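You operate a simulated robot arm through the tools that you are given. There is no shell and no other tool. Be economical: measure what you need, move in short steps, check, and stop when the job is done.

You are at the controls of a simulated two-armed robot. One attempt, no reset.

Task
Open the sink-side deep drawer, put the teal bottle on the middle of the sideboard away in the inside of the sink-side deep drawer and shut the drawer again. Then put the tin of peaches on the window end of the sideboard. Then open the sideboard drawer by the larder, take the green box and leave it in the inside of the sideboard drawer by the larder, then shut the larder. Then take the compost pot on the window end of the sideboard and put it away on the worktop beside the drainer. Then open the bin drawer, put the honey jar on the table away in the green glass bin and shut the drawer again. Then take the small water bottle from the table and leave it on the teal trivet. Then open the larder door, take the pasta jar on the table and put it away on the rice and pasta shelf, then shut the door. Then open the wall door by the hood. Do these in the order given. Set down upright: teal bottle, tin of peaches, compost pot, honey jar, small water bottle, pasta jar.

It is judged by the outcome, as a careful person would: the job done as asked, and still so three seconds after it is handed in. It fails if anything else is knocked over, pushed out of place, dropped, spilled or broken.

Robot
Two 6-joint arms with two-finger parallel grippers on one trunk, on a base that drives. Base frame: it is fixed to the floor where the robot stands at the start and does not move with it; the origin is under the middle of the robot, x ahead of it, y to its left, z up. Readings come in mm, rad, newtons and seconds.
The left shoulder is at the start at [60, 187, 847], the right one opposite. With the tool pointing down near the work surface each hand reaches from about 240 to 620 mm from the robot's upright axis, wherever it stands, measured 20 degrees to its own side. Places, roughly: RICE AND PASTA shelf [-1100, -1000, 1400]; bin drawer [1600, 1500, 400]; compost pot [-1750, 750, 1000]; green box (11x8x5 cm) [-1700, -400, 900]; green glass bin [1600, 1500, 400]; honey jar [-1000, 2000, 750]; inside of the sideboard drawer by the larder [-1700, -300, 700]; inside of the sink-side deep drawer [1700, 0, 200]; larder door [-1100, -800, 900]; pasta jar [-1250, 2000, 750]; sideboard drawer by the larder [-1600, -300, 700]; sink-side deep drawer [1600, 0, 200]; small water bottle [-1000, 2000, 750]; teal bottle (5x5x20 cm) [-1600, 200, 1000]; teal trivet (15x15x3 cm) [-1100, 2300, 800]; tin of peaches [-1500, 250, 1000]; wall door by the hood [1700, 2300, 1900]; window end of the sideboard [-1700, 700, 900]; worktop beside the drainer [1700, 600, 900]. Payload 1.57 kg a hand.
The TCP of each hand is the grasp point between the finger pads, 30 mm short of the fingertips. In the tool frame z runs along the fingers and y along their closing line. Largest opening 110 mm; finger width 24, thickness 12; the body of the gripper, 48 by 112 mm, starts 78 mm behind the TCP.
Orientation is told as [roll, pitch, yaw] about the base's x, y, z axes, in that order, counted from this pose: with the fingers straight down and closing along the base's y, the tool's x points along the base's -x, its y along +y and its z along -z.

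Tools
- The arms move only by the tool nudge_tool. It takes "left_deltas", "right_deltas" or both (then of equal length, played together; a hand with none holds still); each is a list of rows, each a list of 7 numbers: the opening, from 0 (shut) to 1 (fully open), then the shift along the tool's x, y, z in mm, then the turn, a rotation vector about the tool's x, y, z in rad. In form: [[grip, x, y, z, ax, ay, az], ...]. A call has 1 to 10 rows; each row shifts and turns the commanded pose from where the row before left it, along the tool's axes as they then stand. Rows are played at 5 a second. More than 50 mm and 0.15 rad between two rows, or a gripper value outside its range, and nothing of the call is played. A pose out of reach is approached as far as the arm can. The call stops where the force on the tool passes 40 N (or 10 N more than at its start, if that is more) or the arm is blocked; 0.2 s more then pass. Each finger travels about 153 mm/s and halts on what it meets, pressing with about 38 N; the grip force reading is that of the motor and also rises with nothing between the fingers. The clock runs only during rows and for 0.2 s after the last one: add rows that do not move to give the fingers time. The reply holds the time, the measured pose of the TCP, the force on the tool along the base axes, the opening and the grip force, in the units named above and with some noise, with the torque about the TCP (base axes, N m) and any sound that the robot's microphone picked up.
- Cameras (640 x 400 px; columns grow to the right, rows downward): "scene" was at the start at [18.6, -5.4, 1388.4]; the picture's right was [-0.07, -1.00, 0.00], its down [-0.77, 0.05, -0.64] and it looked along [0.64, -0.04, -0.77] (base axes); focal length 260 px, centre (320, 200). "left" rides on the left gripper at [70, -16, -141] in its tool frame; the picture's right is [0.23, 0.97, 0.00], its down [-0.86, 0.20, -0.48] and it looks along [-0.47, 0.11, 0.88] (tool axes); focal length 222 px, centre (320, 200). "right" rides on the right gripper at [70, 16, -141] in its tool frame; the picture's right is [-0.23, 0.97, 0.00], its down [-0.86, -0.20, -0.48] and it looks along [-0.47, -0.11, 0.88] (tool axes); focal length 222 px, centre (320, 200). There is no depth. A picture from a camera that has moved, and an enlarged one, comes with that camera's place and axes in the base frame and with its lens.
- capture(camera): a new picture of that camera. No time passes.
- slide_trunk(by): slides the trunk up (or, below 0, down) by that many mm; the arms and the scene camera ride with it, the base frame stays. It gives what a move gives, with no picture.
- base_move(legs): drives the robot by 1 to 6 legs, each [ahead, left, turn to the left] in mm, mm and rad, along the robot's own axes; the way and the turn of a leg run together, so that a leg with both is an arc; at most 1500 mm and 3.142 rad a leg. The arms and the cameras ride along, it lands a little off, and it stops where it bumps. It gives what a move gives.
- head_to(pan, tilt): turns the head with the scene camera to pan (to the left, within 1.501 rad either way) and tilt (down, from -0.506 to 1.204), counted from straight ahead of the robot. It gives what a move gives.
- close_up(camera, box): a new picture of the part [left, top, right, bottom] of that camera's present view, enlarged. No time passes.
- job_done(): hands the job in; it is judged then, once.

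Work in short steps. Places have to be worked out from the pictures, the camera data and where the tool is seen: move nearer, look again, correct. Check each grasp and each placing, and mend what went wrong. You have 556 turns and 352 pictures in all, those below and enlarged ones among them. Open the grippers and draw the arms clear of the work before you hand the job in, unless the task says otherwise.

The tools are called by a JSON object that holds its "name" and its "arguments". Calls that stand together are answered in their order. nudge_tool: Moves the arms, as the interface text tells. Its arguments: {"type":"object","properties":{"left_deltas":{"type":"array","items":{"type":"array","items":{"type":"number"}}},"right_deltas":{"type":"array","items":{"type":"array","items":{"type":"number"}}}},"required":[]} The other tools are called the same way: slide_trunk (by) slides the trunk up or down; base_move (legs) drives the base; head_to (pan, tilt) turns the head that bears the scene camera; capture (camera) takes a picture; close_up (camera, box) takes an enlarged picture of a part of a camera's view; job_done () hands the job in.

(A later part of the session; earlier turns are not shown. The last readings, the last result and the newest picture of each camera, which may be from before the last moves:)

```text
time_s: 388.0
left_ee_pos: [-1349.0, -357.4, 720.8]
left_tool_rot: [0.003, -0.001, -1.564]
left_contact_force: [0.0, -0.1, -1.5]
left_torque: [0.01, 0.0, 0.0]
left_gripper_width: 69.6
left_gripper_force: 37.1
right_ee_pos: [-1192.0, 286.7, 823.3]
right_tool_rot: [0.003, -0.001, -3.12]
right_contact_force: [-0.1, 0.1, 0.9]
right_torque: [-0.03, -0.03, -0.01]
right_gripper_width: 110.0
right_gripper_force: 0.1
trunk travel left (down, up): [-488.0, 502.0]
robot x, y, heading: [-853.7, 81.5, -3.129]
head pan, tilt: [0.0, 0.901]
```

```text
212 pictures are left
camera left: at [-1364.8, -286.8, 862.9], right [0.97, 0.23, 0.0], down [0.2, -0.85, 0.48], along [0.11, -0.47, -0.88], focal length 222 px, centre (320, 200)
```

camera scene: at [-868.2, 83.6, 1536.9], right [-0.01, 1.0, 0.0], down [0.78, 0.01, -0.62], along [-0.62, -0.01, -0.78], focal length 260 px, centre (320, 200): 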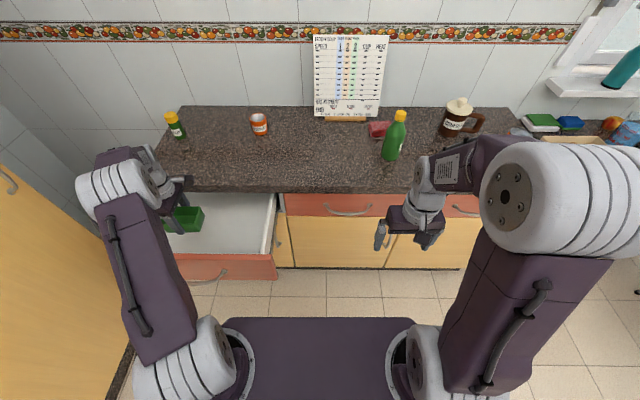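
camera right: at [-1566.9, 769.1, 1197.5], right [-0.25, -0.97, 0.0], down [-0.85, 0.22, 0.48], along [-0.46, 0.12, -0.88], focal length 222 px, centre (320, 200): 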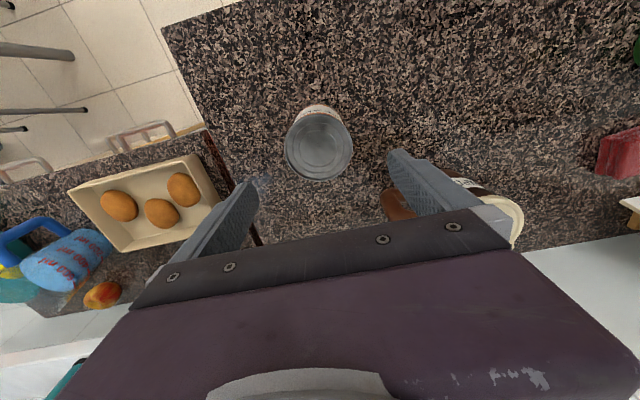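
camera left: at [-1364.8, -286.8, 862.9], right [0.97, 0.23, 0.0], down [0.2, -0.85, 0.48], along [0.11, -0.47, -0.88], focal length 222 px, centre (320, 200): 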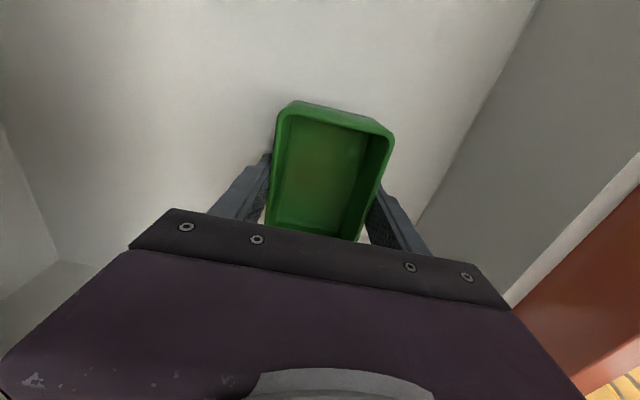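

{"name": "slide_trunk", "arguments": {"by": -8}}

{"name": "slide_trunk", "arguments": {"by": -8}}

{"name": "slide_trunk", "arguments": {"by": -8}}

```text
time_s: 388.5
left_ee_pos: [-1347.8, -356.3, 717.4]
left_tool_rot: [-0.002, -0.005, -1.564]
left_contact_force: [-0.1, -2.0, 28.5]
left_torque: [-0.17, -0.5, 0.24]
left_gripper_width: 69.5
left_gripper_force: 37.9
right_ee_pos: [-1189.8, 288.5, 815.1]
right_tool_rot: [0.005, -0.003, -3.122]
right_contact_force: [0.0, -0.6, 0.2]
right_torque: [0.05, -0.01, 0.02]
right_gripper_width: 109.8
right_gripper_force: 0.1
trunk travel left (down, up): [-480.0, 510.0]
robot x, y, heading: [-855.3, 85.4, -3.133]
head pan, tilt: [0.0, 0.901]
```

```text
time_s: 388.9
left_ee_pos: [-1350.3, -354.9, 717.5]
left_tool_rot: [-0.007, -0.004, -1.564]
left_contact_force: [-0.8, 3.8, 18.8]
left_torque: [0.59, -0.72, 0.26]
left_gripper_width: 69.6
left_gripper_force: 37.7
right_ee_pos: [-1194.1, 287.9, 813.6]
right_tool_rot: [0.005, -0.003, -3.122]
right_contact_force: [0.5, -0.3, 0.5]
right_torque: [-0.03, 0.02, 0.01]
right_gripper_width: 110.0
right_gripper_force: 0.0
trunk travel left (down, up): [-479.0, 511.0]
robot x, y, heading: [-852.9, 83.5, -3.136]
head pan, tilt: [0.0, 0.901]
stopped: the force on the tool passed its limit (the readings are from after the stop); the commanded pose is now the measured one
```

```text
time_s: 389.3
left_ee_pos: [-1352.2, -356.4, 716.2]
left_tool_rot: [-0.013, -0.007, -1.564]
left_contact_force: [-1.0, 4.7, 21.6]
left_torque: [0.78, -0.8, 0.32]
left_gripper_width: 69.6
left_gripper_force: 37.8
right_ee_pos: [-1193.2, 287.0, 810.0]
right_tool_rot: [0.004, -0.002, -3.121]
right_contact_force: [0.9, -0.5, 0.9]
right_torque: [0.01, -0.02, -0.01]
right_gripper_width: 110.0
right_gripper_force: 0.1
trunk travel left (down, up): [-475.0, 515.0]
robot x, y, heading: [-854.2, 82.5, -3.132]
head pan, tilt: [0.0, 0.901]
stopped: the force on the tool passed its limit (the readings are from after the stop); the commanded pose is now the measured one
```

The box rests on the drawer floor. Open the fingers and rise straight up.

{"name": "nudge_tool", "arguments": {"left_deltas": [[0.7, 0, 0, 0, 0, 0, 0], [0.85, 0, 0, 0, 0, 0, 0], [0.9, 0, 0, 0, 0, 0, 0]]}}

{"name": "slide_trunk", "arguments": {"by": 250}}

{"name": "capture", "arguments": {"camera": "left"}}

```text
time_s: 390.1
left_ee_pos: [-1352.0, -357.2, 714.5]
left_tool_rot: [-0.01, -0.005, -1.563]
left_contact_force: [-0.6, 0.6, 0.6]
left_torque: [-0.01, 0.02, -0.02]
left_gripper_width: 98.8
left_gripper_force: 0.0
right_ee_pos: [-1193.0, 287.1, 811.5]
right_tool_rot: [0.003, 0.0, -3.123]
right_contact_force: [0.1, -0.9, -0.7]
right_torque: [0.01, 0.02, 0.0]
right_gripper_width: 109.8
right_gripper_force: 0.0
trunk travel left (down, up): [-475.0, 515.0]
robot x, y, heading: [-853.1, 84.5, -3.133]
head pan, tilt: [0.0, 0.901]
```

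```text
time_s: 392.6
left_ee_pos: [-1352.0, -358.1, 964.1]
left_tool_rot: [-0.009, -0.004, -1.564]
left_contact_force: [-0.1, -0.1, 0.7]
left_torque: [0.02, 0.01, 0.0]
left_gripper_width: 98.8
left_gripper_force: 0.1
right_ee_pos: [-1192.6, 286.2, 1059.4]
right_tool_rot: [0.004, -0.003, -3.122]
right_contact_force: [-0.9, -0.2, 0.1]
right_torque: [-0.02, 0.01, 0.0]
right_gripper_width: 109.8
right_gripper_force: 0.2
trunk travel left (down, up): [-725.0, 265.0]
robot x, y, heading: [-857.2, 82.8, -3.127]
head pan, tilt: [0.0, 0.901]
```

```text
211 pictures are left
camera left: at [-1366.8, -287.6, 1105.4], right [0.97, 0.23, -0.01], down [0.21, -0.85, 0.48], along [0.1, -0.47, -0.88], focal length 222 px, centre (320, 200)
```

left: 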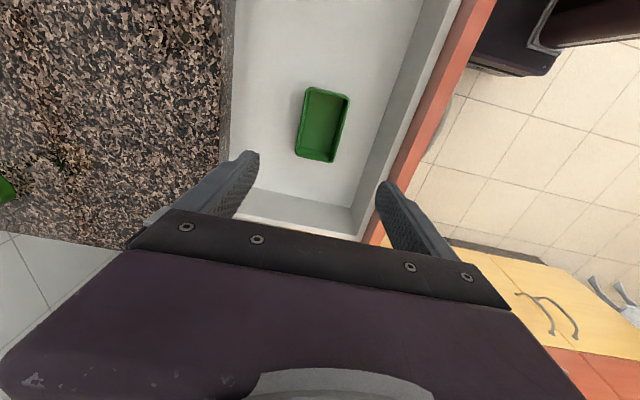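

Box lies flat in the drawer. Back off, undo the yaw, close fingers, and lower in front of the handle to push it shut.

{"name": "base_move", "arguments": {"legs": [[-330, -55, 0]]}}

{"name": "nudge_tool", "arguments": {"left_deltas": [[0, 0, 0, 0, 0, 0, 0.15], [0, 0, 0, 0, 0, 0, 0.15], [0, 0, 0, 0, 0, 0, 0.15], [0, 0, 0, 0, 0, 0, 0.15], [0, 0, 0, 0, 0, 0, 0.15], [0, 0, 0, 0, 0, 0, 0.15], [0, 0, 0, 0, 0, 0, 0.15], [0, 0, 0, 0, 0, 0, 0.15], [0, 0, 0, 0, 0, 0, 0.15], [0, 0, 0, 0, 0, 0, 0.15]]}}

{"name": "slide_trunk", "arguments": {"by": -228}}

{"name": "capture", "arguments": {"camera": "left"}}

{"name": "capture", "arguments": {"camera": "scene"}}

```text
time_s: 394.9
left_ee_pos: [-1019.7, -299.5, 963.7]
left_tool_rot: [-0.009, -0.005, -1.561]
left_contact_force: [-0.3, -0.6, 0.5]
left_torque: [0.01, 0.01, -0.02]
left_gripper_width: 99.0
left_gripper_force: 0.0
right_ee_pos: [-861.0, 343.8, 1059.6]
right_tool_rot: [0.003, -0.001, -3.121]
right_contact_force: [0.6, 0.0, 0.3]
right_torque: [-0.03, -0.01, -0.03]
right_gripper_width: 110.0
right_gripper_force: 0.1
trunk travel left (down, up): [-725.0, 265.0]
robot x, y, heading: [-522.2, 138.1, -3.127]
head pan, tilt: [0.0, 0.901]
```

```text
time_s: 397.1
left_ee_pos: [-1018.4, -300.5, 963.0]
left_tool_rot: [0.006, -0.01, -3.065]
left_contact_force: [-0.8, 0.1, -0.4]
left_torque: [-0.04, -0.02, -0.02]
left_gripper_width: 0.3
left_gripper_force: 20.9
right_ee_pos: [-861.3, 343.9, 1060.3]
right_tool_rot: [0.004, -0.002, -3.121]
right_contact_force: [0.5, 0.1, -0.1]
right_torque: [-0.03, -0.01, 0.01]
right_gripper_width: 110.1
right_gripper_force: 0.0
trunk travel left (down, up): [-725.0, 265.0]
robot x, y, heading: [-523.7, 143.6, -3.13]
head pan, tilt: [0.0, 0.901]
```

```text
time_s: 399.4
left_ee_pos: [-1018.3, -299.6, 735.2]
left_tool_rot: [0.005, -0.01, -3.062]
left_contact_force: [-0.5, -0.2, 0.5]
left_torque: [-0.01, -0.02, 0.0]
left_gripper_width: 0.1
left_gripper_force: 21.3
right_ee_pos: [-860.9, 344.6, 832.8]
right_tool_rot: [0.005, -0.001, -3.122]
right_contact_force: [-0.4, -0.6, -0.2]
right_torque: [0.0, -0.01, -0.02]
right_gripper_width: 110.0
right_gripper_force: 0.1
trunk travel left (down, up): [-497.0, 493.0]
robot x, y, heading: [-525.5, 141.9, -3.135]
head pan, tilt: [0.0, 0.901]
```

```text
210 pictures are left
camera left: at [-948.4, -278.0, 876.6], right [0.3, -0.95, 0.0], down [-0.83, -0.26, 0.49], along [-0.46, -0.15, -0.87], focal length 222 px, centre (320, 200)
```

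left: 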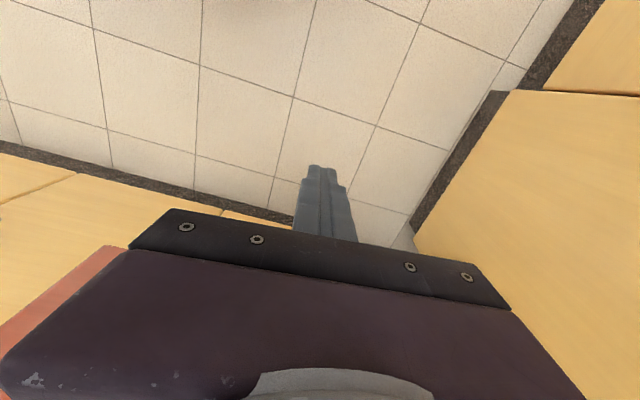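

```text
209 pictures are left
camera scene: at [-535.8, 142.2, 1408.4], right [-0.01, 1.0, 0.0], down [0.78, 0.01, -0.62], along [-0.62, -0.01, -0.78], focal length 260 px, centre (320, 200)
```

scene: 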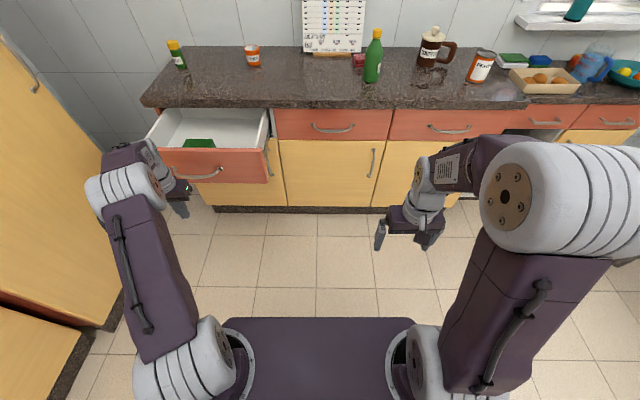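

Push: drive ahead in gentle legs.

{"name": "base_move", "arguments": {"legs": [[110, 0, 0], [40, 0, 0], [80, 0, 0], [80, 0, 0], [60, 0, 0], [25, 0, 0]]}}

{"name": "capture", "arguments": {"camera": "scene"}}

```text
time_s: 403.4
left_ee_pos: [-1413.0, -306.2, 734.3]
left_tool_rot: [0.003, -0.007, -3.06]
left_contact_force: [-0.8, -0.5, -0.6]
left_torque: [0.01, -0.02, -0.04]
left_gripper_width: 0.0
left_gripper_force: 21.5
right_ee_pos: [-1254.4, 339.5, 831.8]
right_tool_rot: [0.005, 0.0, -3.118]
right_contact_force: [0.8, -0.5, -0.9]
right_torque: [0.0, -0.05, 0.0]
right_gripper_width: 110.2
right_gripper_force: 0.0
trunk travel left (down, up): [-497.0, 493.0]
robot x, y, heading: [-915.6, 134.5, -3.131]
head pan, tilt: [0.0, 0.901]
```

```text
208 pictures are left
camera scene: at [-929.8, 137.6, 1408.4], right [-0.01, 1.0, 0.0], down [0.78, 0.01, -0.62], along [-0.62, -0.01, -0.78], focal length 260 px, centre (320, 200)
```

scene: 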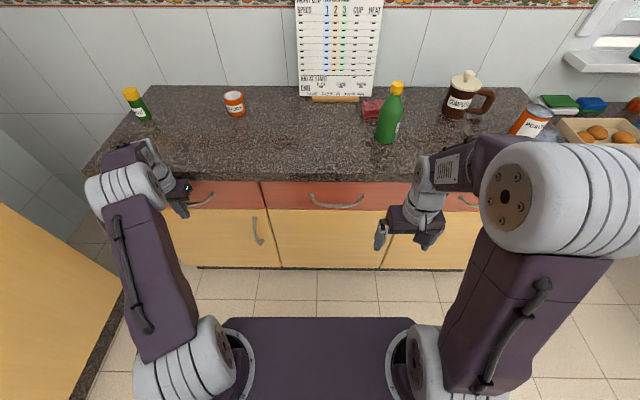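

Almost shut; push a little more until the force limit stops it, then back off.

{"name": "base_move", "arguments": {"legs": [[30, 0, 0]]}}

{"name": "base_move", "arguments": {"legs": [[-400, 0, 0]]}}

{"name": "capture", "arguments": {"camera": "scene"}}

```text
time_s: 404.2
left_ee_pos: [-1419.0, -306.7, 736.9]
left_tool_rot: [0.004, 0.002, -3.062]
left_contact_force: [17.1, 5.0, 8.5]
left_torque: [-0.42, 2.28, -0.42]
left_gripper_width: 0.1
left_gripper_force: 21.7
right_ee_pos: [-1269.1, 340.0, 833.4]
right_tool_rot: [0.003, -0.005, -3.116]
right_contact_force: [0.1, -0.4, 0.2]
right_torque: [0.0, -0.03, -0.04]
right_gripper_width: 110.0
right_gripper_force: 0.0
trunk travel left (down, up): [-497.0, 493.0]
robot x, y, heading: [-932.2, 136.5, -3.126]
head pan, tilt: [0.0, 0.901]
stopped in leg 1: the force on the tool passed its limit (the readings are from after the stop); the commanded pose is now the measured one
```

```text
time_s: 406.7
left_ee_pos: [-1027.2, -300.8, 735.1]
left_tool_rot: [0.002, 0.008, -3.061]
left_contact_force: [0.8, 0.7, 0.8]
left_torque: [-0.01, 0.02, 0.01]
left_gripper_width: 0.0
left_gripper_force: 21.1
right_ee_pos: [-876.4, 344.1, 833.0]
right_tool_rot: [0.003, -0.001, -3.117]
right_contact_force: [0.6, 0.4, -0.7]
right_torque: [0.0, 0.03, 0.0]
right_gripper_width: 109.7
right_gripper_force: 0.1
trunk travel left (down, up): [-497.0, 493.0]
robot x, y, heading: [-537.6, 138.1, -3.129]
head pan, tilt: [0.0, 0.901]
```

```text
207 pictures are left
camera scene: at [-550.1, 142.8, 1408.4], right [-0.01, 1.0, 0.0], down [0.78, 0.01, -0.62], along [-0.62, -0.01, -0.78], focal length 260 px, centre (320, 200)
```

scene: 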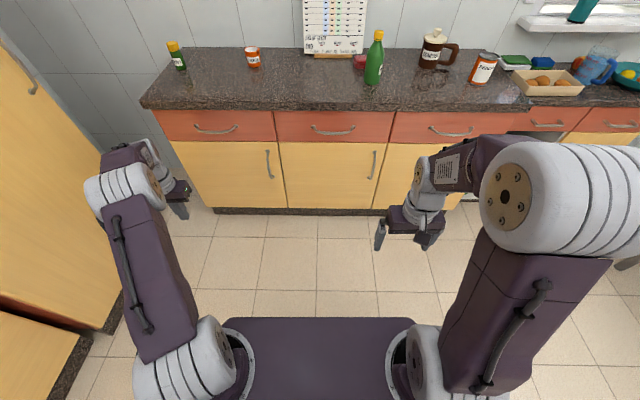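

Drawer shut with the box inside; the larder door is also closed in these views. Next the compost pot: ready the right hand and raise the trunk.

{"name": "nudge_tool", "arguments": {"right_deltas": [[1, -40, 0, 30, 0, 0, 0], [1, -40, 0, 30, 0, 0, 0], [1, -20, 0, 40, 0, 0, 0]], "left_deltas": [[0.5, 30, -35, 0, 0, 0, 0], [0.5, 30, -35, 0, 0, 0, 0], [0.5, 20, -40, 0, 0, 0, 0.06]]}}

{"name": "slide_trunk", "arguments": {"by": 365}}

{"name": "base_move", "arguments": {"legs": [[250, -260, 0], [230, 0, 0]]}}

{"name": "capture", "arguments": {"camera": "scene"}}

{"name": "capture", "arguments": {"camera": "right"}}

```text
time_s: 407.5
left_ee_pos: [-956.1, -184.4, 734.5]
left_tool_rot: [0.005, 0.007, -3.122]
left_contact_force: [-0.2, 0.3, -0.1]
left_torque: [-0.06, 0.03, -0.01]
left_gripper_width: 54.8
left_gripper_force: 0.1
right_ee_pos: [-978.9, 340.6, 731.4]
right_tool_rot: [0.003, -0.004, -3.116]
right_contact_force: [1.1, 1.3, 0.7]
right_torque: [-0.02, -0.01, 0.01]
right_gripper_width: 110.0
right_gripper_force: 0.0
trunk travel left (down, up): [-497.0, 493.0]
robot x, y, heading: [-535.5, 140.0, -3.125]
head pan, tilt: [0.0, 0.901]
```

```text
time_s: 411.1
left_ee_pos: [-954.6, -186.3, 1098.7]
left_tool_rot: [0.001, 0.008, -3.12]
left_contact_force: [0.3, 0.1, -0.2]
left_torque: [-0.04, -0.01, 0.0]
left_gripper_width: 54.8
left_gripper_force: 0.0
right_ee_pos: [-977.6, 341.2, 1097.4]
right_tool_rot: [0.001, -0.003, -3.117]
right_contact_force: [0.1, -0.8, -0.8]
right_torque: [0.01, 0.01, 0.03]
right_gripper_width: 109.9
right_gripper_force: 0.1
trunk travel left (down, up): [-862.0, 128.0]
robot x, y, heading: [-538.2, 142.5, -3.122]
head pan, tilt: [0.0, 0.901]
```

```text
time_s: 414.7
left_ee_pos: [-1439.2, 65.7, 1098.8]
left_tool_rot: [0.003, 0.004, -3.125]
left_contact_force: [0.0, -1.1, -0.2]
left_torque: [-0.01, 0.04, 0.0]
left_gripper_width: 54.7
left_gripper_force: 0.0
right_ee_pos: [-1461.7, 591.4, 1098.8]
right_tool_rot: [0.0, -0.003, -3.12]
right_contact_force: [0.9, -0.3, 0.5]
right_torque: [0.0, -0.05, -0.02]
right_gripper_width: 110.2
right_gripper_force: 0.0
trunk travel left (down, up): [-862.0, 128.0]
robot x, y, heading: [-1022.6, 394.0, -3.129]
head pan, tilt: [0.0, 0.901]
```

```text
206 pictures are left
camera scene: at [-1033.1, 392.8, 1773.4], right [-0.01, 1.0, 0.0], down [0.78, 0.01, -0.62], along [-0.62, -0.01, -0.78], focal length 260 px, centre (320, 200)
```

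scene: 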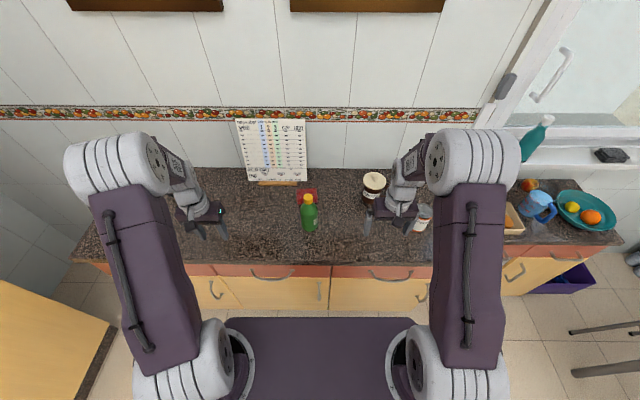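

```text
205 pictures are left
camera right: at [-1391.1, 577.9, 1239.4], right [-0.21, -0.98, 0.0], down [-0.86, 0.18, 0.48], along [-0.47, 0.1, -0.88], focal length 222 px, centre (320, 200)
```

right: 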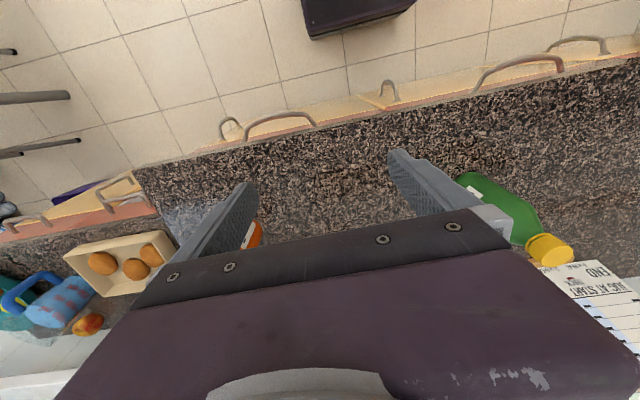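

Drive ahead 150 mm and look down at the pot.

{"name": "base_move", "arguments": {"legs": [[155, 0, 0]]}}

{"name": "capture", "arguments": {"camera": "right"}}

{"name": "close_up", "arguments": {"camera": "scene", "box": [330, 150, 450, 270]}}

```text
time_s: 416.1
left_ee_pos: [-1596.2, 66.0, 1099.9]
left_tool_rot: [0.001, 0.005, -3.127]
left_contact_force: [-0.7, 0.1, 0.4]
left_torque: [0.01, 0.04, -0.01]
left_gripper_width: 55.0
left_gripper_force: 0.0
right_ee_pos: [-1617.2, 591.8, 1100.1]
right_tool_rot: [0.002, -0.003, -3.125]
right_contact_force: [1.1, 0.3, 0.7]
right_torque: [0.01, 0.04, 0.02]
right_gripper_width: 109.9
right_gripper_force: 0.2
trunk travel left (down, up): [-862.0, 128.0]
robot x, y, heading: [-1179.3, 390.5, -3.133]
head pan, tilt: [0.0, 0.901]
```

```text
204 pictures are left
camera right: at [-1546.7, 578.0, 1239.5], right [-0.21, -0.98, 0.0], down [-0.86, 0.19, 0.48], along [-0.47, 0.1, -0.88], focal length 222 px, centre (320, 200)
```

right: 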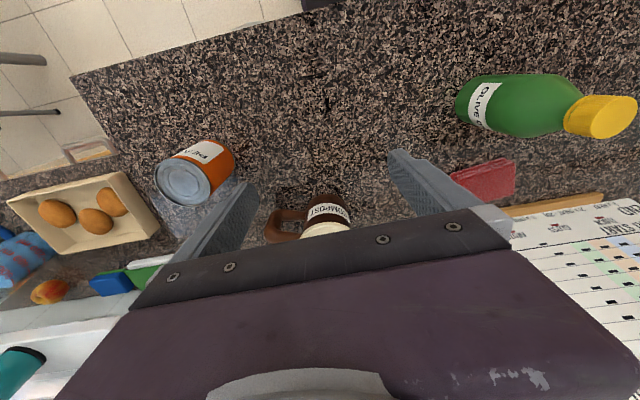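

```text
3.33 times, centred on (390, 210) of scene
camera zoom: at [-1189.6, 391.4, 1773.4], right [-0.01, 1.0, 0.0], down [0.78, 0.01, -0.62], along [-0.62, 0.0, -0.78], focal length 867 px, centre (87, 167)
```

zoom: 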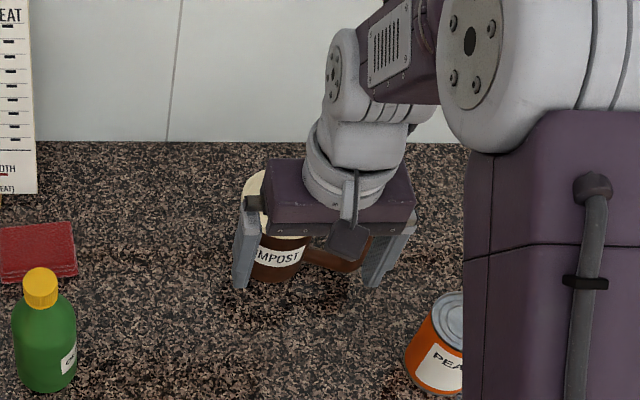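

Pot centre is around [-1785, 605]. Drive 60 mm more, extend, and yaw the right hand +90° (handle is toward +y) to measure from above.

{"name": "base_move", "arguments": {"legs": [[58, 0, 0]]}}

{"name": "nudge_tool", "arguments": {"right_deltas": [[1, 0, 0, 0, 0, 0, 0.15], [1, 0, 0, 0, 0, 0, 0.15], [1, 0, 0, 0, 0, 0, 0.15], [1, 0, 0, 0, 0, 0, 0.15], [1, 0, 0, 0, 0, 0, 0.15], [1, 0, 0, 0, 0, 0, 0.15], [1, 0, 0, 0, 0, 0, 0.15], [1, 0, 0, 0, 0, 0, 0.15], [1, 0, 0, 0, 0, 0, 0.15], [1, 0, 0, 0, 0, 0, 0.15]]}}

{"name": "nudge_tool", "arguments": {"right_deltas": [[1, 0, 35, 0, 0, 0, 0.07], [1, 0, 35, 0, 0, 0, 0], [1, 0, 35, 0, 0, 0, 0]]}}

{"name": "capture", "arguments": {"camera": "right"}}

```text
time_s: 417.1
left_ee_pos: [-1649.4, 67.2, 1101.8]
left_tool_rot: [0.003, 0.001, -3.127]
left_contact_force: [0.7, 0.2, 0.5]
left_torque: [-0.01, 0.09, 0.0]
left_gripper_width: 55.1
left_gripper_force: 0.0
right_ee_pos: [-1668.3, 590.9, 1101.0]
right_tool_rot: [0.002, -0.007, -3.125]
right_contact_force: [0.4, -0.7, 0.8]
right_torque: [-0.01, 0.08, 0.01]
right_gripper_width: 110.1
right_gripper_force: 0.1
trunk travel left (down, up): [-862.0, 128.0]
robot x, y, heading: [-1239.0, 394.7, -3.136]
head pan, tilt: [0.0, 0.901]
```

```text
time_s: 419.2
left_ee_pos: [-1655.5, 65.8, 1098.5]
left_tool_rot: [0.001, 0.006, -3.127]
left_contact_force: [0.2, 0.4, -0.5]
left_torque: [-0.01, -0.02, -0.01]
left_gripper_width: 55.0
left_gripper_force: 0.0
right_ee_pos: [-1674.4, 590.6, 1098.8]
right_tool_rot: [0.001, 0.0, 1.657]
right_contact_force: [-0.1, 1.1, 0.1]
right_torque: [0.01, 0.02, 0.02]
right_gripper_width: 110.0
right_gripper_force: 0.0
trunk travel left (down, up): [-862.0, 128.0]
robot x, y, heading: [-1238.8, 392.1, -3.131]
head pan, tilt: [0.0, 0.901]
```

```text
time_s: 420.1
left_ee_pos: [-1657.3, 65.7, 1098.5]
left_tool_rot: [0.002, 0.009, -3.127]
left_contact_force: [-0.7, 0.7, 0.0]
left_torque: [-0.02, -0.01, -0.01]
left_gripper_width: 55.1
left_gripper_force: 0.0
right_ee_pos: [-1779.6, 583.8, 1097.4]
right_tool_rot: [-0.001, 0.004, 1.588]
right_contact_force: [-0.2, -0.1, 0.6]
right_torque: [-0.01, 0.0, -0.01]
right_gripper_width: 110.1
right_gripper_force: 0.1
trunk travel left (down, up): [-862.0, 128.0]
robot x, y, heading: [-1236.3, 392.9, -3.133]
head pan, tilt: [0.0, 0.901]
```

```text
202 pictures are left
camera right: at [-1796.5, 515.7, 1238.3], right [-0.98, 0.21, 0.0], down [0.18, 0.86, 0.48], along [0.1, 0.47, -0.88], focal length 222 px, centre (320, 200)
```

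right: 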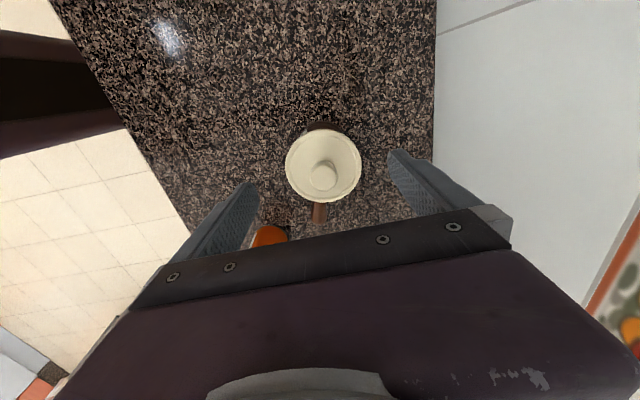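

Excellent: lid centre [-1780, 610], ø≈94 mm, knob top ≈1012. Move 26 mm in +y and descend to TCP≈946, watching alignment.

{"name": "nudge_tool", "arguments": {"right_deltas": [[1, -26, 0, 0, 0, 0, 0], [1, 0, 0, 35, 0, 0, 0], [1, 0, 0, 35, 0, 0, 0]]}}

{"name": "capture", "arguments": {"camera": "right"}}

```text
time_s: 420.9
left_ee_pos: [-1657.2, 66.2, 1098.9]
left_tool_rot: [0.001, 0.009, -3.131]
left_contact_force: [0.0, 0.1, -0.1]
left_torque: [-0.01, -0.01, -0.01]
left_gripper_width: 55.0
left_gripper_force: 0.0
right_ee_pos: [-1781.1, 611.2, 1028.4]
right_tool_rot: [0.0, 0.001, 1.59]
right_contact_force: [-1.4, 0.9, 1.2]
right_torque: [-0.02, 0.01, 0.01]
right_gripper_width: 110.1
right_gripper_force: 0.0
trunk travel left (down, up): [-862.0, 128.0]
robot x, y, heading: [-1234.8, 390.7, -3.133]
head pan, tilt: [0.0, 0.901]
```

```text
201 pictures are left
camera right: at [-1797.1, 542.4, 1169.6], right [-0.98, 0.21, 0.0], down [0.18, 0.86, 0.48], along [0.1, 0.47, -0.88], focal length 222 px, centre (320, 200)
```

right: 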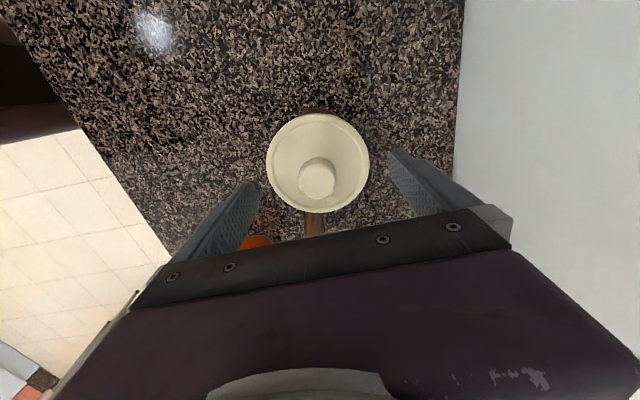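

Centred within a millimetre. Descend to z≈946.

{"name": "nudge_tool", "arguments": {"right_deltas": [[1, 0, 0, 25, 0, 0, 0], [1, 0, 0, 20, 0, 0, 0]]}}

{"name": "capture", "arguments": {"camera": "right"}}

```text
time_s: 421.4
left_ee_pos: [-1656.5, 65.5, 1099.5]
left_tool_rot: [0.002, 0.01, -3.128]
left_contact_force: [-0.7, -0.5, 0.0]
left_torque: [0.0, -0.04, 0.03]
left_gripper_width: 55.0
left_gripper_force: 0.1
right_ee_pos: [-1783.0, 611.3, 982.1]
right_tool_rot: [0.001, 0.001, 1.589]
right_contact_force: [0.2, -0.3, 0.3]
right_torque: [0.03, 0.0, -0.01]
right_gripper_width: 109.9
right_gripper_force: 0.1
trunk travel left (down, up): [-862.0, 128.0]
robot x, y, heading: [-1237.1, 389.1, -3.136]
head pan, tilt: [0.0, 0.901]
```

```text
200 pictures are left
camera right: at [-1798.3, 543.3, 1123.3], right [-0.98, 0.21, 0.0], down [0.18, 0.86, 0.48], along [0.1, 0.47, -0.88], focal length 222 px, centre (320, 200)
```

right: 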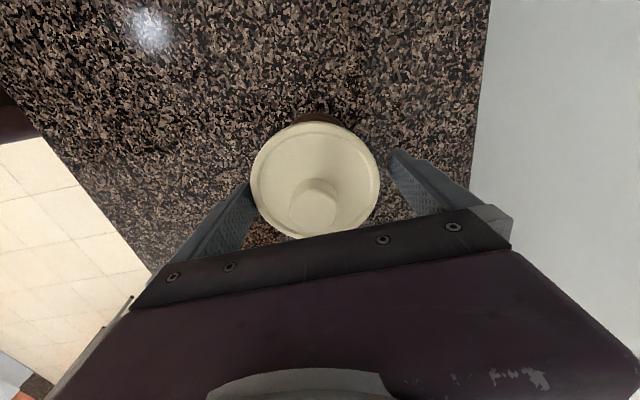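

Shift 4 mm toward +x to even the gaps, then descend the last 36 mm.

{"name": "nudge_tool", "arguments": {"right_deltas": [[1, 0, -5, 0, 0, 0, 0], [1, 0, 0, 15, 0, 0, 0], [1, 0, 0, 15, 0, 0, 0]]}}

{"name": "capture", "arguments": {"camera": "right"}}

```text
time_s: 422.2
left_ee_pos: [-1657.6, 66.0, 1097.8]
left_tool_rot: [0.002, 0.006, -3.127]
left_contact_force: [0.3, -0.5, 0.3]
left_torque: [-0.01, 0.0, 0.02]
left_gripper_width: 54.6
left_gripper_force: 0.1
right_ee_pos: [-1777.1, 612.4, 951.5]
right_tool_rot: [0.003, 0.002, 1.589]
right_contact_force: [0.0, -0.1, -0.1]
right_torque: [0.03, 0.03, -0.01]
right_gripper_width: 110.1
right_gripper_force: 0.0
trunk travel left (down, up): [-862.0, 128.0]
robot x, y, heading: [-1239.0, 389.3, -3.134]
head pan, tilt: [0.0, 0.901]
```

```text
199 pictures are left
camera right: at [-1791.6, 544.1, 1092.4], right [-0.98, 0.21, 0.0], down [0.18, 0.86, 0.48], along [0.1, 0.47, -0.88], focal length 222 px, centre (320, 200)
```

right: 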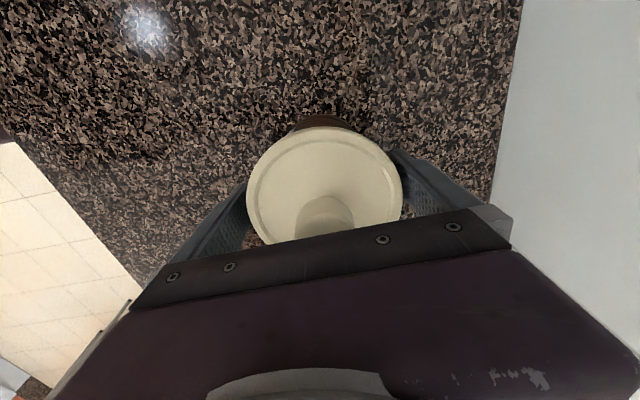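

Straddled. Down 7 mm more and close.

{"name": "nudge_tool", "arguments": {"right_deltas": [[1, 0, 0, 7, 0, 0, 0], [0.7, 0, 0, 0, 0, 0, 0], [0.3, 0, 0, 0, 0, 0, 0], [0, 0, 0, 0, 0, 0, 0]]}}

{"name": "capture", "arguments": {"camera": "right"}}

```text
time_s: 423.2
left_ee_pos: [-1656.9, 65.3, 1098.7]
left_tool_rot: [0.002, 0.006, -3.127]
left_contact_force: [-0.3, 0.0, 0.1]
left_torque: [0.01, 0.01, -0.01]
left_gripper_width: 54.8
left_gripper_force: 0.0
right_ee_pos: [-1775.8, 612.9, 945.8]
right_tool_rot: [0.002, 0.002, 1.591]
right_contact_force: [-1.3, -0.4, 4.1]
right_torque: [0.07, -0.01, 0.03]
right_gripper_width: 96.4
right_gripper_force: 37.6
trunk travel left (down, up): [-862.0, 128.0]
robot x, y, heading: [-1234.5, 388.7, -3.139]
head pan, tilt: [0.0, 0.901]
```

```text
198 pictures are left
camera right: at [-1791.2, 543.6, 1086.0], right [-0.98, 0.21, 0.0], down [0.18, 0.86, 0.48], along [0.1, 0.47, -0.88], focal length 222 px, centre (320, 200)
```

right: 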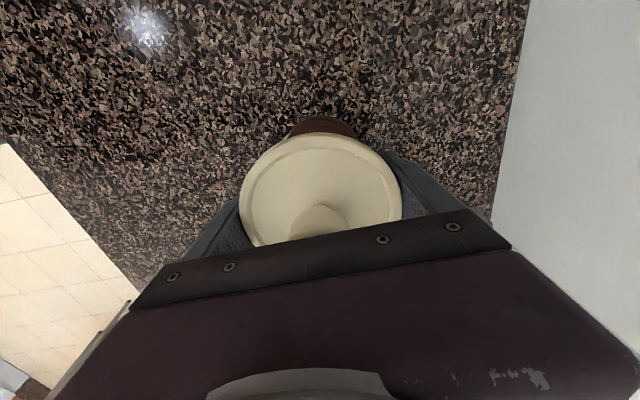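

Gripped at the lid rim (96 mm). Lift a little and check that the whole pot comes along.

{"name": "nudge_tool", "arguments": {"right_deltas": [[0, 0, 0, -10, 0, 0, 0], [0, 0, 0, -15, 0, 0, 0], [0, 0, 0, 0, 0, 0, 0]]}}

{"name": "close_up", "arguments": {"camera": "scene", "box": [300, 180, 440, 280]}}

```text
time_s: 424.1
left_ee_pos: [-1657.2, 66.7, 1099.9]
left_tool_rot: [0.002, 0.005, -3.127]
left_contact_force: [0.9, -1.1, 0.7]
left_torque: [-0.03, -0.04, 0.05]
left_gripper_width: 55.2
left_gripper_force: 0.0
right_ee_pos: [-1775.5, 612.2, 970.3]
right_tool_rot: [-0.001, 0.004, 1.59]
right_contact_force: [0.6, 0.2, -1.4]
right_torque: [-0.02, -0.03, -0.03]
right_gripper_width: 96.5
right_gripper_force: 38.2
trunk travel left (down, up): [-862.0, 128.0]
robot x, y, heading: [-1238.2, 391.8, -3.132]
head pan, tilt: [0.0, 0.901]
```

```text
4.00 times, centred on (370, 230) of scene
camera zoom: at [-1251.0, 391.2, 1773.4], right [-0.01, 1.0, 0.0], down [0.78, 0.01, -0.62], along [-0.62, 0.0, -0.78], focal length 1040 px, centre (120, 80)
```

zoom: 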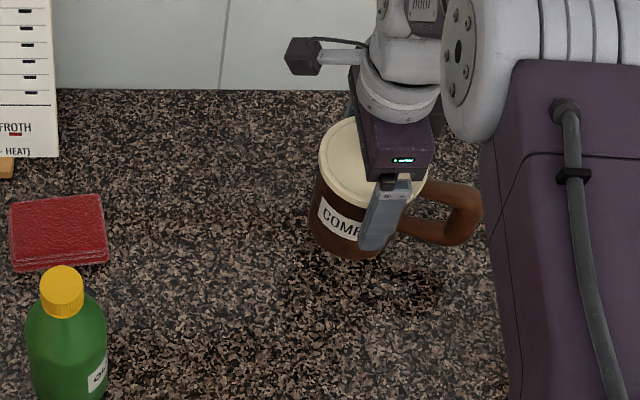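

{"name": "nudge_tool", "arguments": {"right_deltas": [[0, 0, 0, -40, 0, 0, 0], [0, 0, 0, -45, 0, 0, 0], [0, 0, 0, -45, 0, 0, 0]]}}

{"name": "capture", "arguments": {"camera": "right"}}

{"name": "close_up", "arguments": {"camera": "scene", "box": [300, 180, 440, 280]}}

```text
time_s: 424.9
left_ee_pos: [-1656.4, 65.7, 1098.5]
left_tool_rot: [0.002, 0.008, -3.127]
left_contact_force: [0.5, -0.2, 0.8]
left_torque: [0.01, 0.02, -0.02]
left_gripper_width: 55.2
left_gripper_force: 0.0
right_ee_pos: [-1776.0, 613.3, 1100.9]
right_tool_rot: [-0.001, 0.002, 1.589]
right_contact_force: [0.6, -0.1, -1.4]
right_torque: [-0.03, -0.02, 0.0]
right_gripper_width: 96.4
right_gripper_force: 37.7
trunk travel left (down, up): [-862.0, 128.0]
robot x, y, heading: [-1237.8, 392.1, -3.133]
head pan, tilt: [0.0, 0.901]
```

```text
196 pictures are left
camera right: at [-1792.5, 544.5, 1241.7], right [-0.98, 0.21, 0.0], down [0.18, 0.86, 0.48], along [0.1, 0.47, -0.88], focal length 222 px, centre (320, 200)
```

right: 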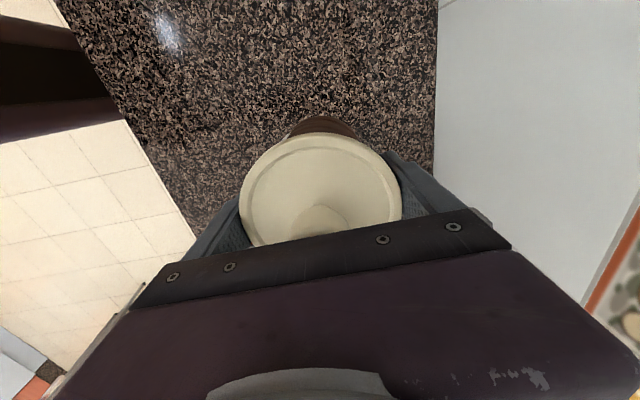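

```text
4.00 times, centred on (370, 230) of scene
camera zoom: at [-1250.0, 390.8, 1773.3], right [-0.01, 1.0, 0.0], down [0.78, 0.01, -0.62], along [-0.62, 0.0, -0.78], focal length 1040 px, centre (120, 80)
```

zoom: 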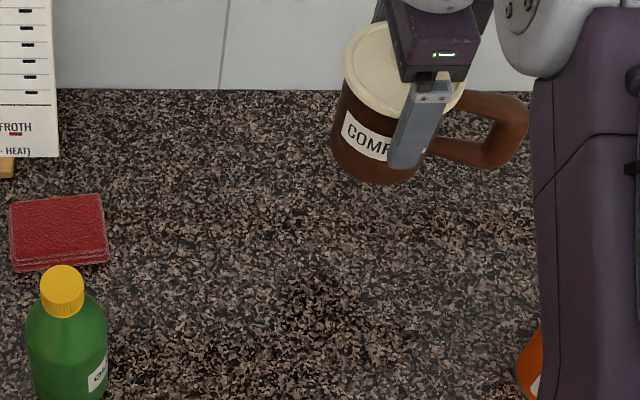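

The whole pot is up. Back off, turn round and drive toward the worktop beside the drainer.

{"name": "base_move", "arguments": {"legs": [[-700, 0, 0], [0, 0, 3.14]]}}

{"name": "base_move", "arguments": {"legs": [[700, 400, 0.02]]}}

{"name": "capture", "arguments": {"camera": "scene"}}

```text
time_s: 436.1
left_ee_pos: [-115.2, 734.6, 1098.3]
left_tool_rot: [0.003, 0.006, 0.034]
left_contact_force: [-1.3, -0.9, -1.5]
left_torque: [0.0, -0.01, -0.03]
left_gripper_width: 55.3
left_gripper_force: 0.0
right_ee_pos: [16.7, 189.4, 1100.9]
right_tool_rot: [-0.001, 0.003, -1.534]
right_contact_force: [-0.3, -0.3, -2.3]
right_torque: [0.02, 0.02, -0.02]
right_gripper_width: 96.2
right_gripper_force: 38.2
trunk travel left (down, up): [-862.0, 128.0]
robot x, y, heading: [-530.3, 400.2, 0.027]
head pan, tilt: [0.0, 0.901]
```

```text
time_s: 440.4
left_ee_pos: [564.2, 1165.0, 1098.7]
left_tool_rot: [0.002, 0.007, 0.05]
left_contact_force: [0.1, -0.3, 0.1]
left_torque: [-0.02, -0.03, 0.0]
left_gripper_width: 54.7
left_gripper_force: 0.0
right_ee_pos: [703.6, 621.6, 1100.3]
right_tool_rot: [0.001, 0.003, -1.517]
right_contact_force: [0.3, -0.7, -1.3]
right_torque: [0.02, 0.0, -0.01]
right_gripper_width: 95.9
right_gripper_force: 38.0
trunk travel left (down, up): [-862.0, 128.0]
robot x, y, heading: [160.5, 825.1, 0.048]
head pan, tilt: [0.0, 0.901]
```

```text
194 pictures are left
camera scene: at [174.6, 824.8, 1773.4], right [0.04, -1.0, 0.0], down [-0.78, -0.03, -0.62], along [0.62, 0.03, -0.78], focal length 260 px, centre (320, 200)
```

scene: 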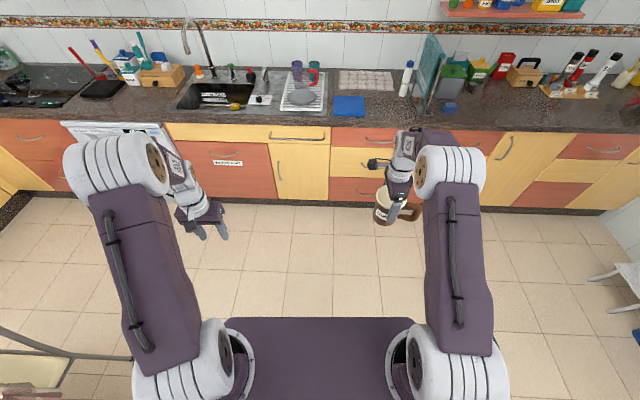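

Straighten and approach, then look at the free spot.

{"name": "base_move", "arguments": {"legs": [[0, 0, -0.048], [580, 0, 0]]}}

{"name": "capture", "arguments": {"camera": "scene"}}

{"name": "close_up", "arguments": {"camera": "scene", "box": [240, 60, 460, 200]}}

```text
time_s: 444.2
left_ee_pos: [1172.7, 1145.3, 1098.7]
left_tool_rot: [0.001, 0.006, 0.005]
left_contact_force: [-0.8, -0.5, 0.5]
left_torque: [-0.01, -0.02, -0.01]
left_gripper_width: 54.9
left_gripper_force: 0.1
right_ee_pos: [1287.5, 596.2, 1100.9]
right_tool_rot: [0.002, 0.004, -1.559]
right_contact_force: [0.4, -1.0, -2.5]
right_torque: [0.02, -0.02, 0.02]
right_gripper_width: 95.9
right_gripper_force: 38.1
trunk travel left (down, up): [-862.0, 128.0]
robot x, y, heading: [753.6, 823.8, -0.001]
head pan, tilt: [0.0, 0.901]
```

```text
193 pictures are left
camera scene: at [766.2, 823.3, 1773.4], right [0.0, -1.0, 0.0], down [-0.78, 0.0, -0.62], along [0.62, 0.0, -0.78], focal length 260 px, centre (320, 200)
```

scene: 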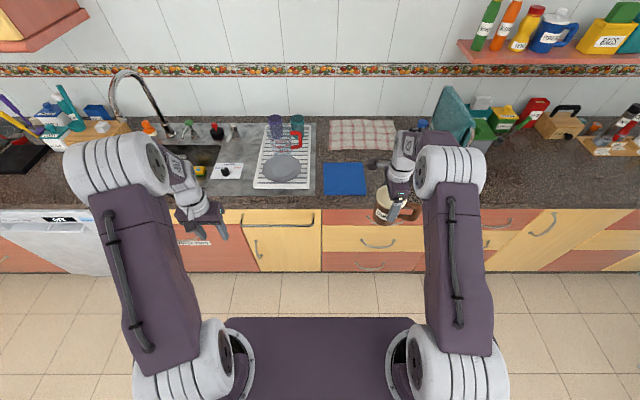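

```text
2.86 times, centred on (350, 130) of scene
camera zoom: at [766.2, 823.3, 1773.4], right [0.0, -1.0, 0.0], down [-0.78, 0.0, -0.62], along [0.62, 0.0, -0.78], focal length 743 px, centre (234, 400)
```

zoom: 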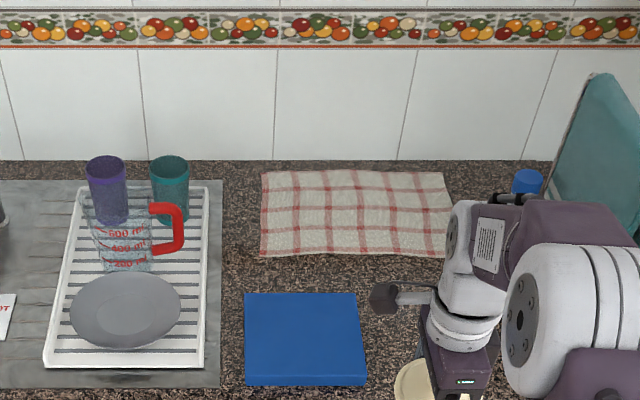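

Free spot right of the blue board: target [1690, 540]. Shift right 56 mm, go ahead 300 and look with the hand camera.

{"name": "base_move", "arguments": {"legs": [[0, -56, 0], [300, 0, 0]]}}

{"name": "capture", "arguments": {"camera": "scene"}}

{"name": "capture", "arguments": {"camera": "right"}}

```text
time_s: 446.8
left_ee_pos: [1468.3, 1088.5, 1099.4]
left_tool_rot: [0.001, 0.006, 0.002]
left_contact_force: [-0.3, -0.6, -0.1]
left_torque: [-0.03, 0.01, -0.02]
left_gripper_width: 55.1
left_gripper_force: 0.1
right_ee_pos: [1582.4, 538.3, 1101.1]
right_tool_rot: [0.001, 0.003, -1.565]
right_contact_force: [0.0, 0.0, -1.1]
right_torque: [0.02, 0.02, 0.0]
right_gripper_width: 96.1
right_gripper_force: 37.5
trunk travel left (down, up): [-862.0, 128.0]
robot x, y, heading: [1046.4, 765.5, -0.001]
head pan, tilt: [0.0, 0.901]
```

```text
191 pictures are left
camera scene: at [1060.6, 766.1, 1773.4], right [0.0, -1.0, 0.0], down [-0.78, 0.0, -0.62], along [0.62, 0.0, -0.78], focal length 260 px, centre (320, 200)
```

scene: 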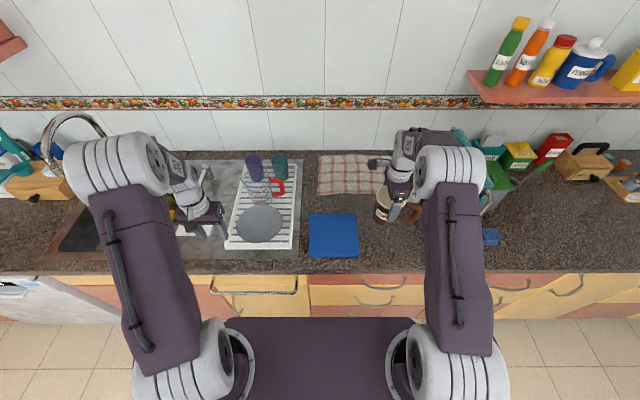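

```text
190 pictures are left
camera right: at [1596.4, 608.5, 1242.1], right [0.98, -0.22, 0.0], down [-0.19, -0.86, 0.48], along [-0.1, -0.46, -0.88], focal length 222 px, centre (320, 200)
```

right: 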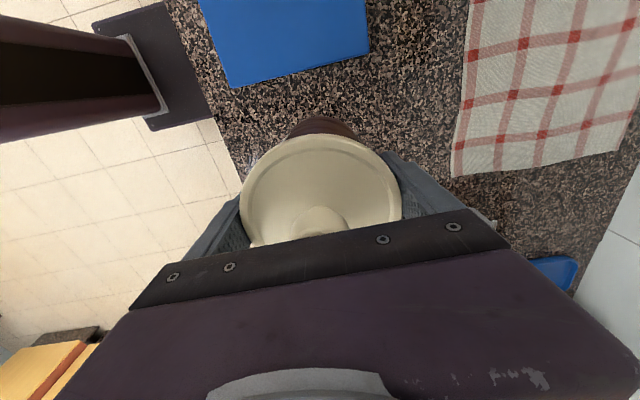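

Spot is clear (board edge y≈629, cloth from x≈1780). Ahead 80 mm, then lower in stages.

{"name": "base_move", "arguments": {"legs": [[80, 3, 0]]}}

{"name": "nudge_tool", "arguments": {"right_deltas": [[0, 0, 0, 45, 0, 0, 0], [0, 0, 0, 45, 0, 0, 0], [0, 0, 0, 40, 0, 0, 0], [0, 0, 0, 0, 0, 0, 0]]}}

{"name": "capture", "arguments": {"camera": "right"}}

```text
time_s: 447.8
left_ee_pos: [1542.8, 1090.2, 1102.2]
left_tool_rot: [0.001, 0.001, 0.002]
left_contact_force: [0.1, 0.8, 0.3]
left_torque: [-0.02, -0.03, -0.01]
left_gripper_width: 55.1
left_gripper_force: 0.1
right_ee_pos: [1657.4, 540.8, 1103.2]
right_tool_rot: [0.006, 0.003, -1.565]
right_contact_force: [-0.6, -0.9, -0.8]
right_torque: [0.07, -0.09, -0.01]
right_gripper_width: 95.9
right_gripper_force: 38.2
trunk travel left (down, up): [-862.0, 128.0]
robot x, y, heading: [1123.5, 769.9, -0.004]
head pan, tilt: [0.0, 0.901]
```

```text
time_s: 448.7
left_ee_pos: [1545.8, 1091.6, 1099.1]
left_tool_rot: [-0.001, 0.005, 0.002]
left_contact_force: [0.4, -0.2, 0.4]
left_torque: [0.0, 0.02, 0.02]
left_gripper_width: 54.8
left_gripper_force: 0.0
right_ee_pos: [1665.3, 542.6, 980.0]
right_tool_rot: [0.012, 0.001, -1.563]
right_contact_force: [-5.7, 1.1, 14.0]
right_torque: [-0.1, 0.01, -0.05]
right_gripper_width: 95.6
right_gripper_force: 38.2
trunk travel left (down, up): [-862.0, 128.0]
robot x, y, heading: [1127.9, 766.5, -0.004]
head pan, tilt: [0.0, 0.901]
stopped in row 4 (right hand): the force on the tool passed its limit (the readings are from after the stop); the commanded pose is now the measured one
```

```text
189 pictures are left
camera right: at [1677.9, 613.0, 1120.4], right [0.98, -0.22, 0.01], down [-0.2, -0.86, 0.48], along [-0.09, -0.47, -0.88], focal length 222 px, centre (320, 200)
```

right: 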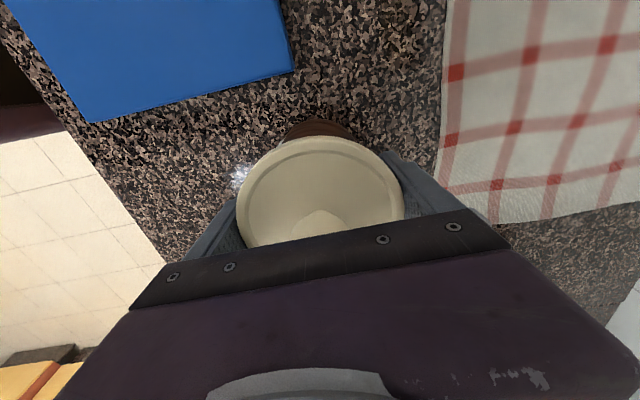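

Contact: worktop is at z≈894. Release and lift straight up.

{"name": "nudge_tool", "arguments": {"right_deltas": [[0.93, 0, 0, 0, 0, 0, 0], [1, 0, 0, 0, 0, 0, 0], [1, 0, 0, 0, 0, 0, 0]]}}

{"name": "capture", "arguments": {"camera": "right"}}

```text
time_s: 449.5
left_ee_pos: [1547.9, 1090.6, 1097.7]
left_tool_rot: [0.0, 0.007, 0.002]
left_contact_force: [0.5, 0.4, 1.0]
left_torque: [-0.02, -0.02, 0.02]
left_gripper_width: 54.9
left_gripper_force: 0.1
right_ee_pos: [1666.4, 542.1, 977.5]
right_tool_rot: [0.012, 0.002, -1.566]
right_contact_force: [0.4, -0.5, 0.2]
right_torque: [-0.01, 0.01, -0.01]
right_gripper_width: 109.9
right_gripper_force: 0.1
trunk travel left (down, up): [-862.0, 128.0]
robot x, y, heading: [1124.6, 771.0, -0.005]
head pan, tilt: [0.0, 0.901]
```

```text
188 pictures are left
camera right: at [1679.5, 611.8, 1118.3], right [0.98, -0.22, 0.01], down [-0.2, -0.86, 0.47], along [-0.1, -0.47, -0.88], focal length 222 px, centre (320, 200)
```

right: 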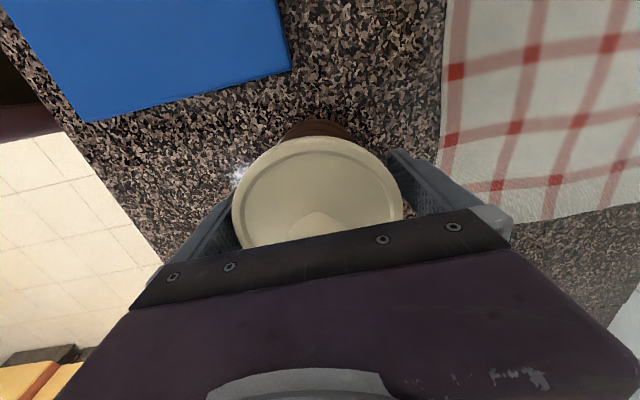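

{"name": "slide_trunk", "arguments": {"by": 20}}

{"name": "slide_trunk", "arguments": {"by": 100}}

{"name": "capture", "arguments": {"camera": "right"}}

```text
time_s: 450.1
left_ee_pos: [1547.8, 1089.8, 1119.9]
left_tool_rot: [0.002, 0.009, 0.001]
left_contact_force: [-0.1, -0.6, -0.1]
left_torque: [0.0, 0.01, 0.02]
left_gripper_width: 55.1
left_gripper_force: 0.0
right_ee_pos: [1666.5, 541.1, 997.9]
right_tool_rot: [0.012, 0.001, -1.563]
right_contact_force: [0.9, -0.2, 0.1]
right_torque: [-0.01, -0.01, 0.01]
right_gripper_width: 110.1
right_gripper_force: 0.1
trunk travel left (down, up): [-882.0, 108.0]
robot x, y, heading: [1125.4, 768.6, -0.002]
head pan, tilt: [0.0, 0.901]
```

```text
time_s: 451.5
left_ee_pos: [1548.1, 1090.3, 1218.5]
left_tool_rot: [0.001, 0.007, 0.002]
left_contact_force: [-0.4, 0.2, 0.4]
left_torque: [0.01, 0.03, 0.01]
left_gripper_width: 54.7
left_gripper_force: 0.1
right_ee_pos: [1667.3, 541.5, 1097.0]
right_tool_rot: [0.011, 0.002, -1.563]
right_contact_force: [0.9, 0.1, -0.2]
right_torque: [0.0, -0.01, 0.0]
right_gripper_width: 110.1
right_gripper_force: 0.1
trunk travel left (down, up): [-982.0, 8.0]
robot x, y, heading: [1121.7, 770.4, -0.005]
head pan, tilt: [0.0, 0.901]
```

```text
187 pictures are left
camera right: at [1679.8, 611.8, 1238.1], right [0.98, -0.22, 0.01], down [-0.2, -0.86, 0.48], along [-0.1, -0.47, -0.88], focal length 222 px, centre (320, 200)
```

right: 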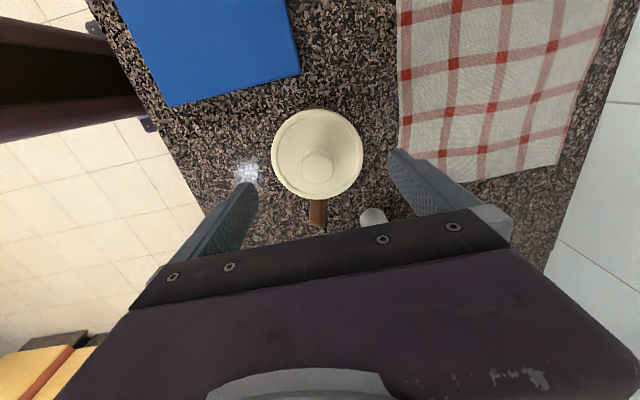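

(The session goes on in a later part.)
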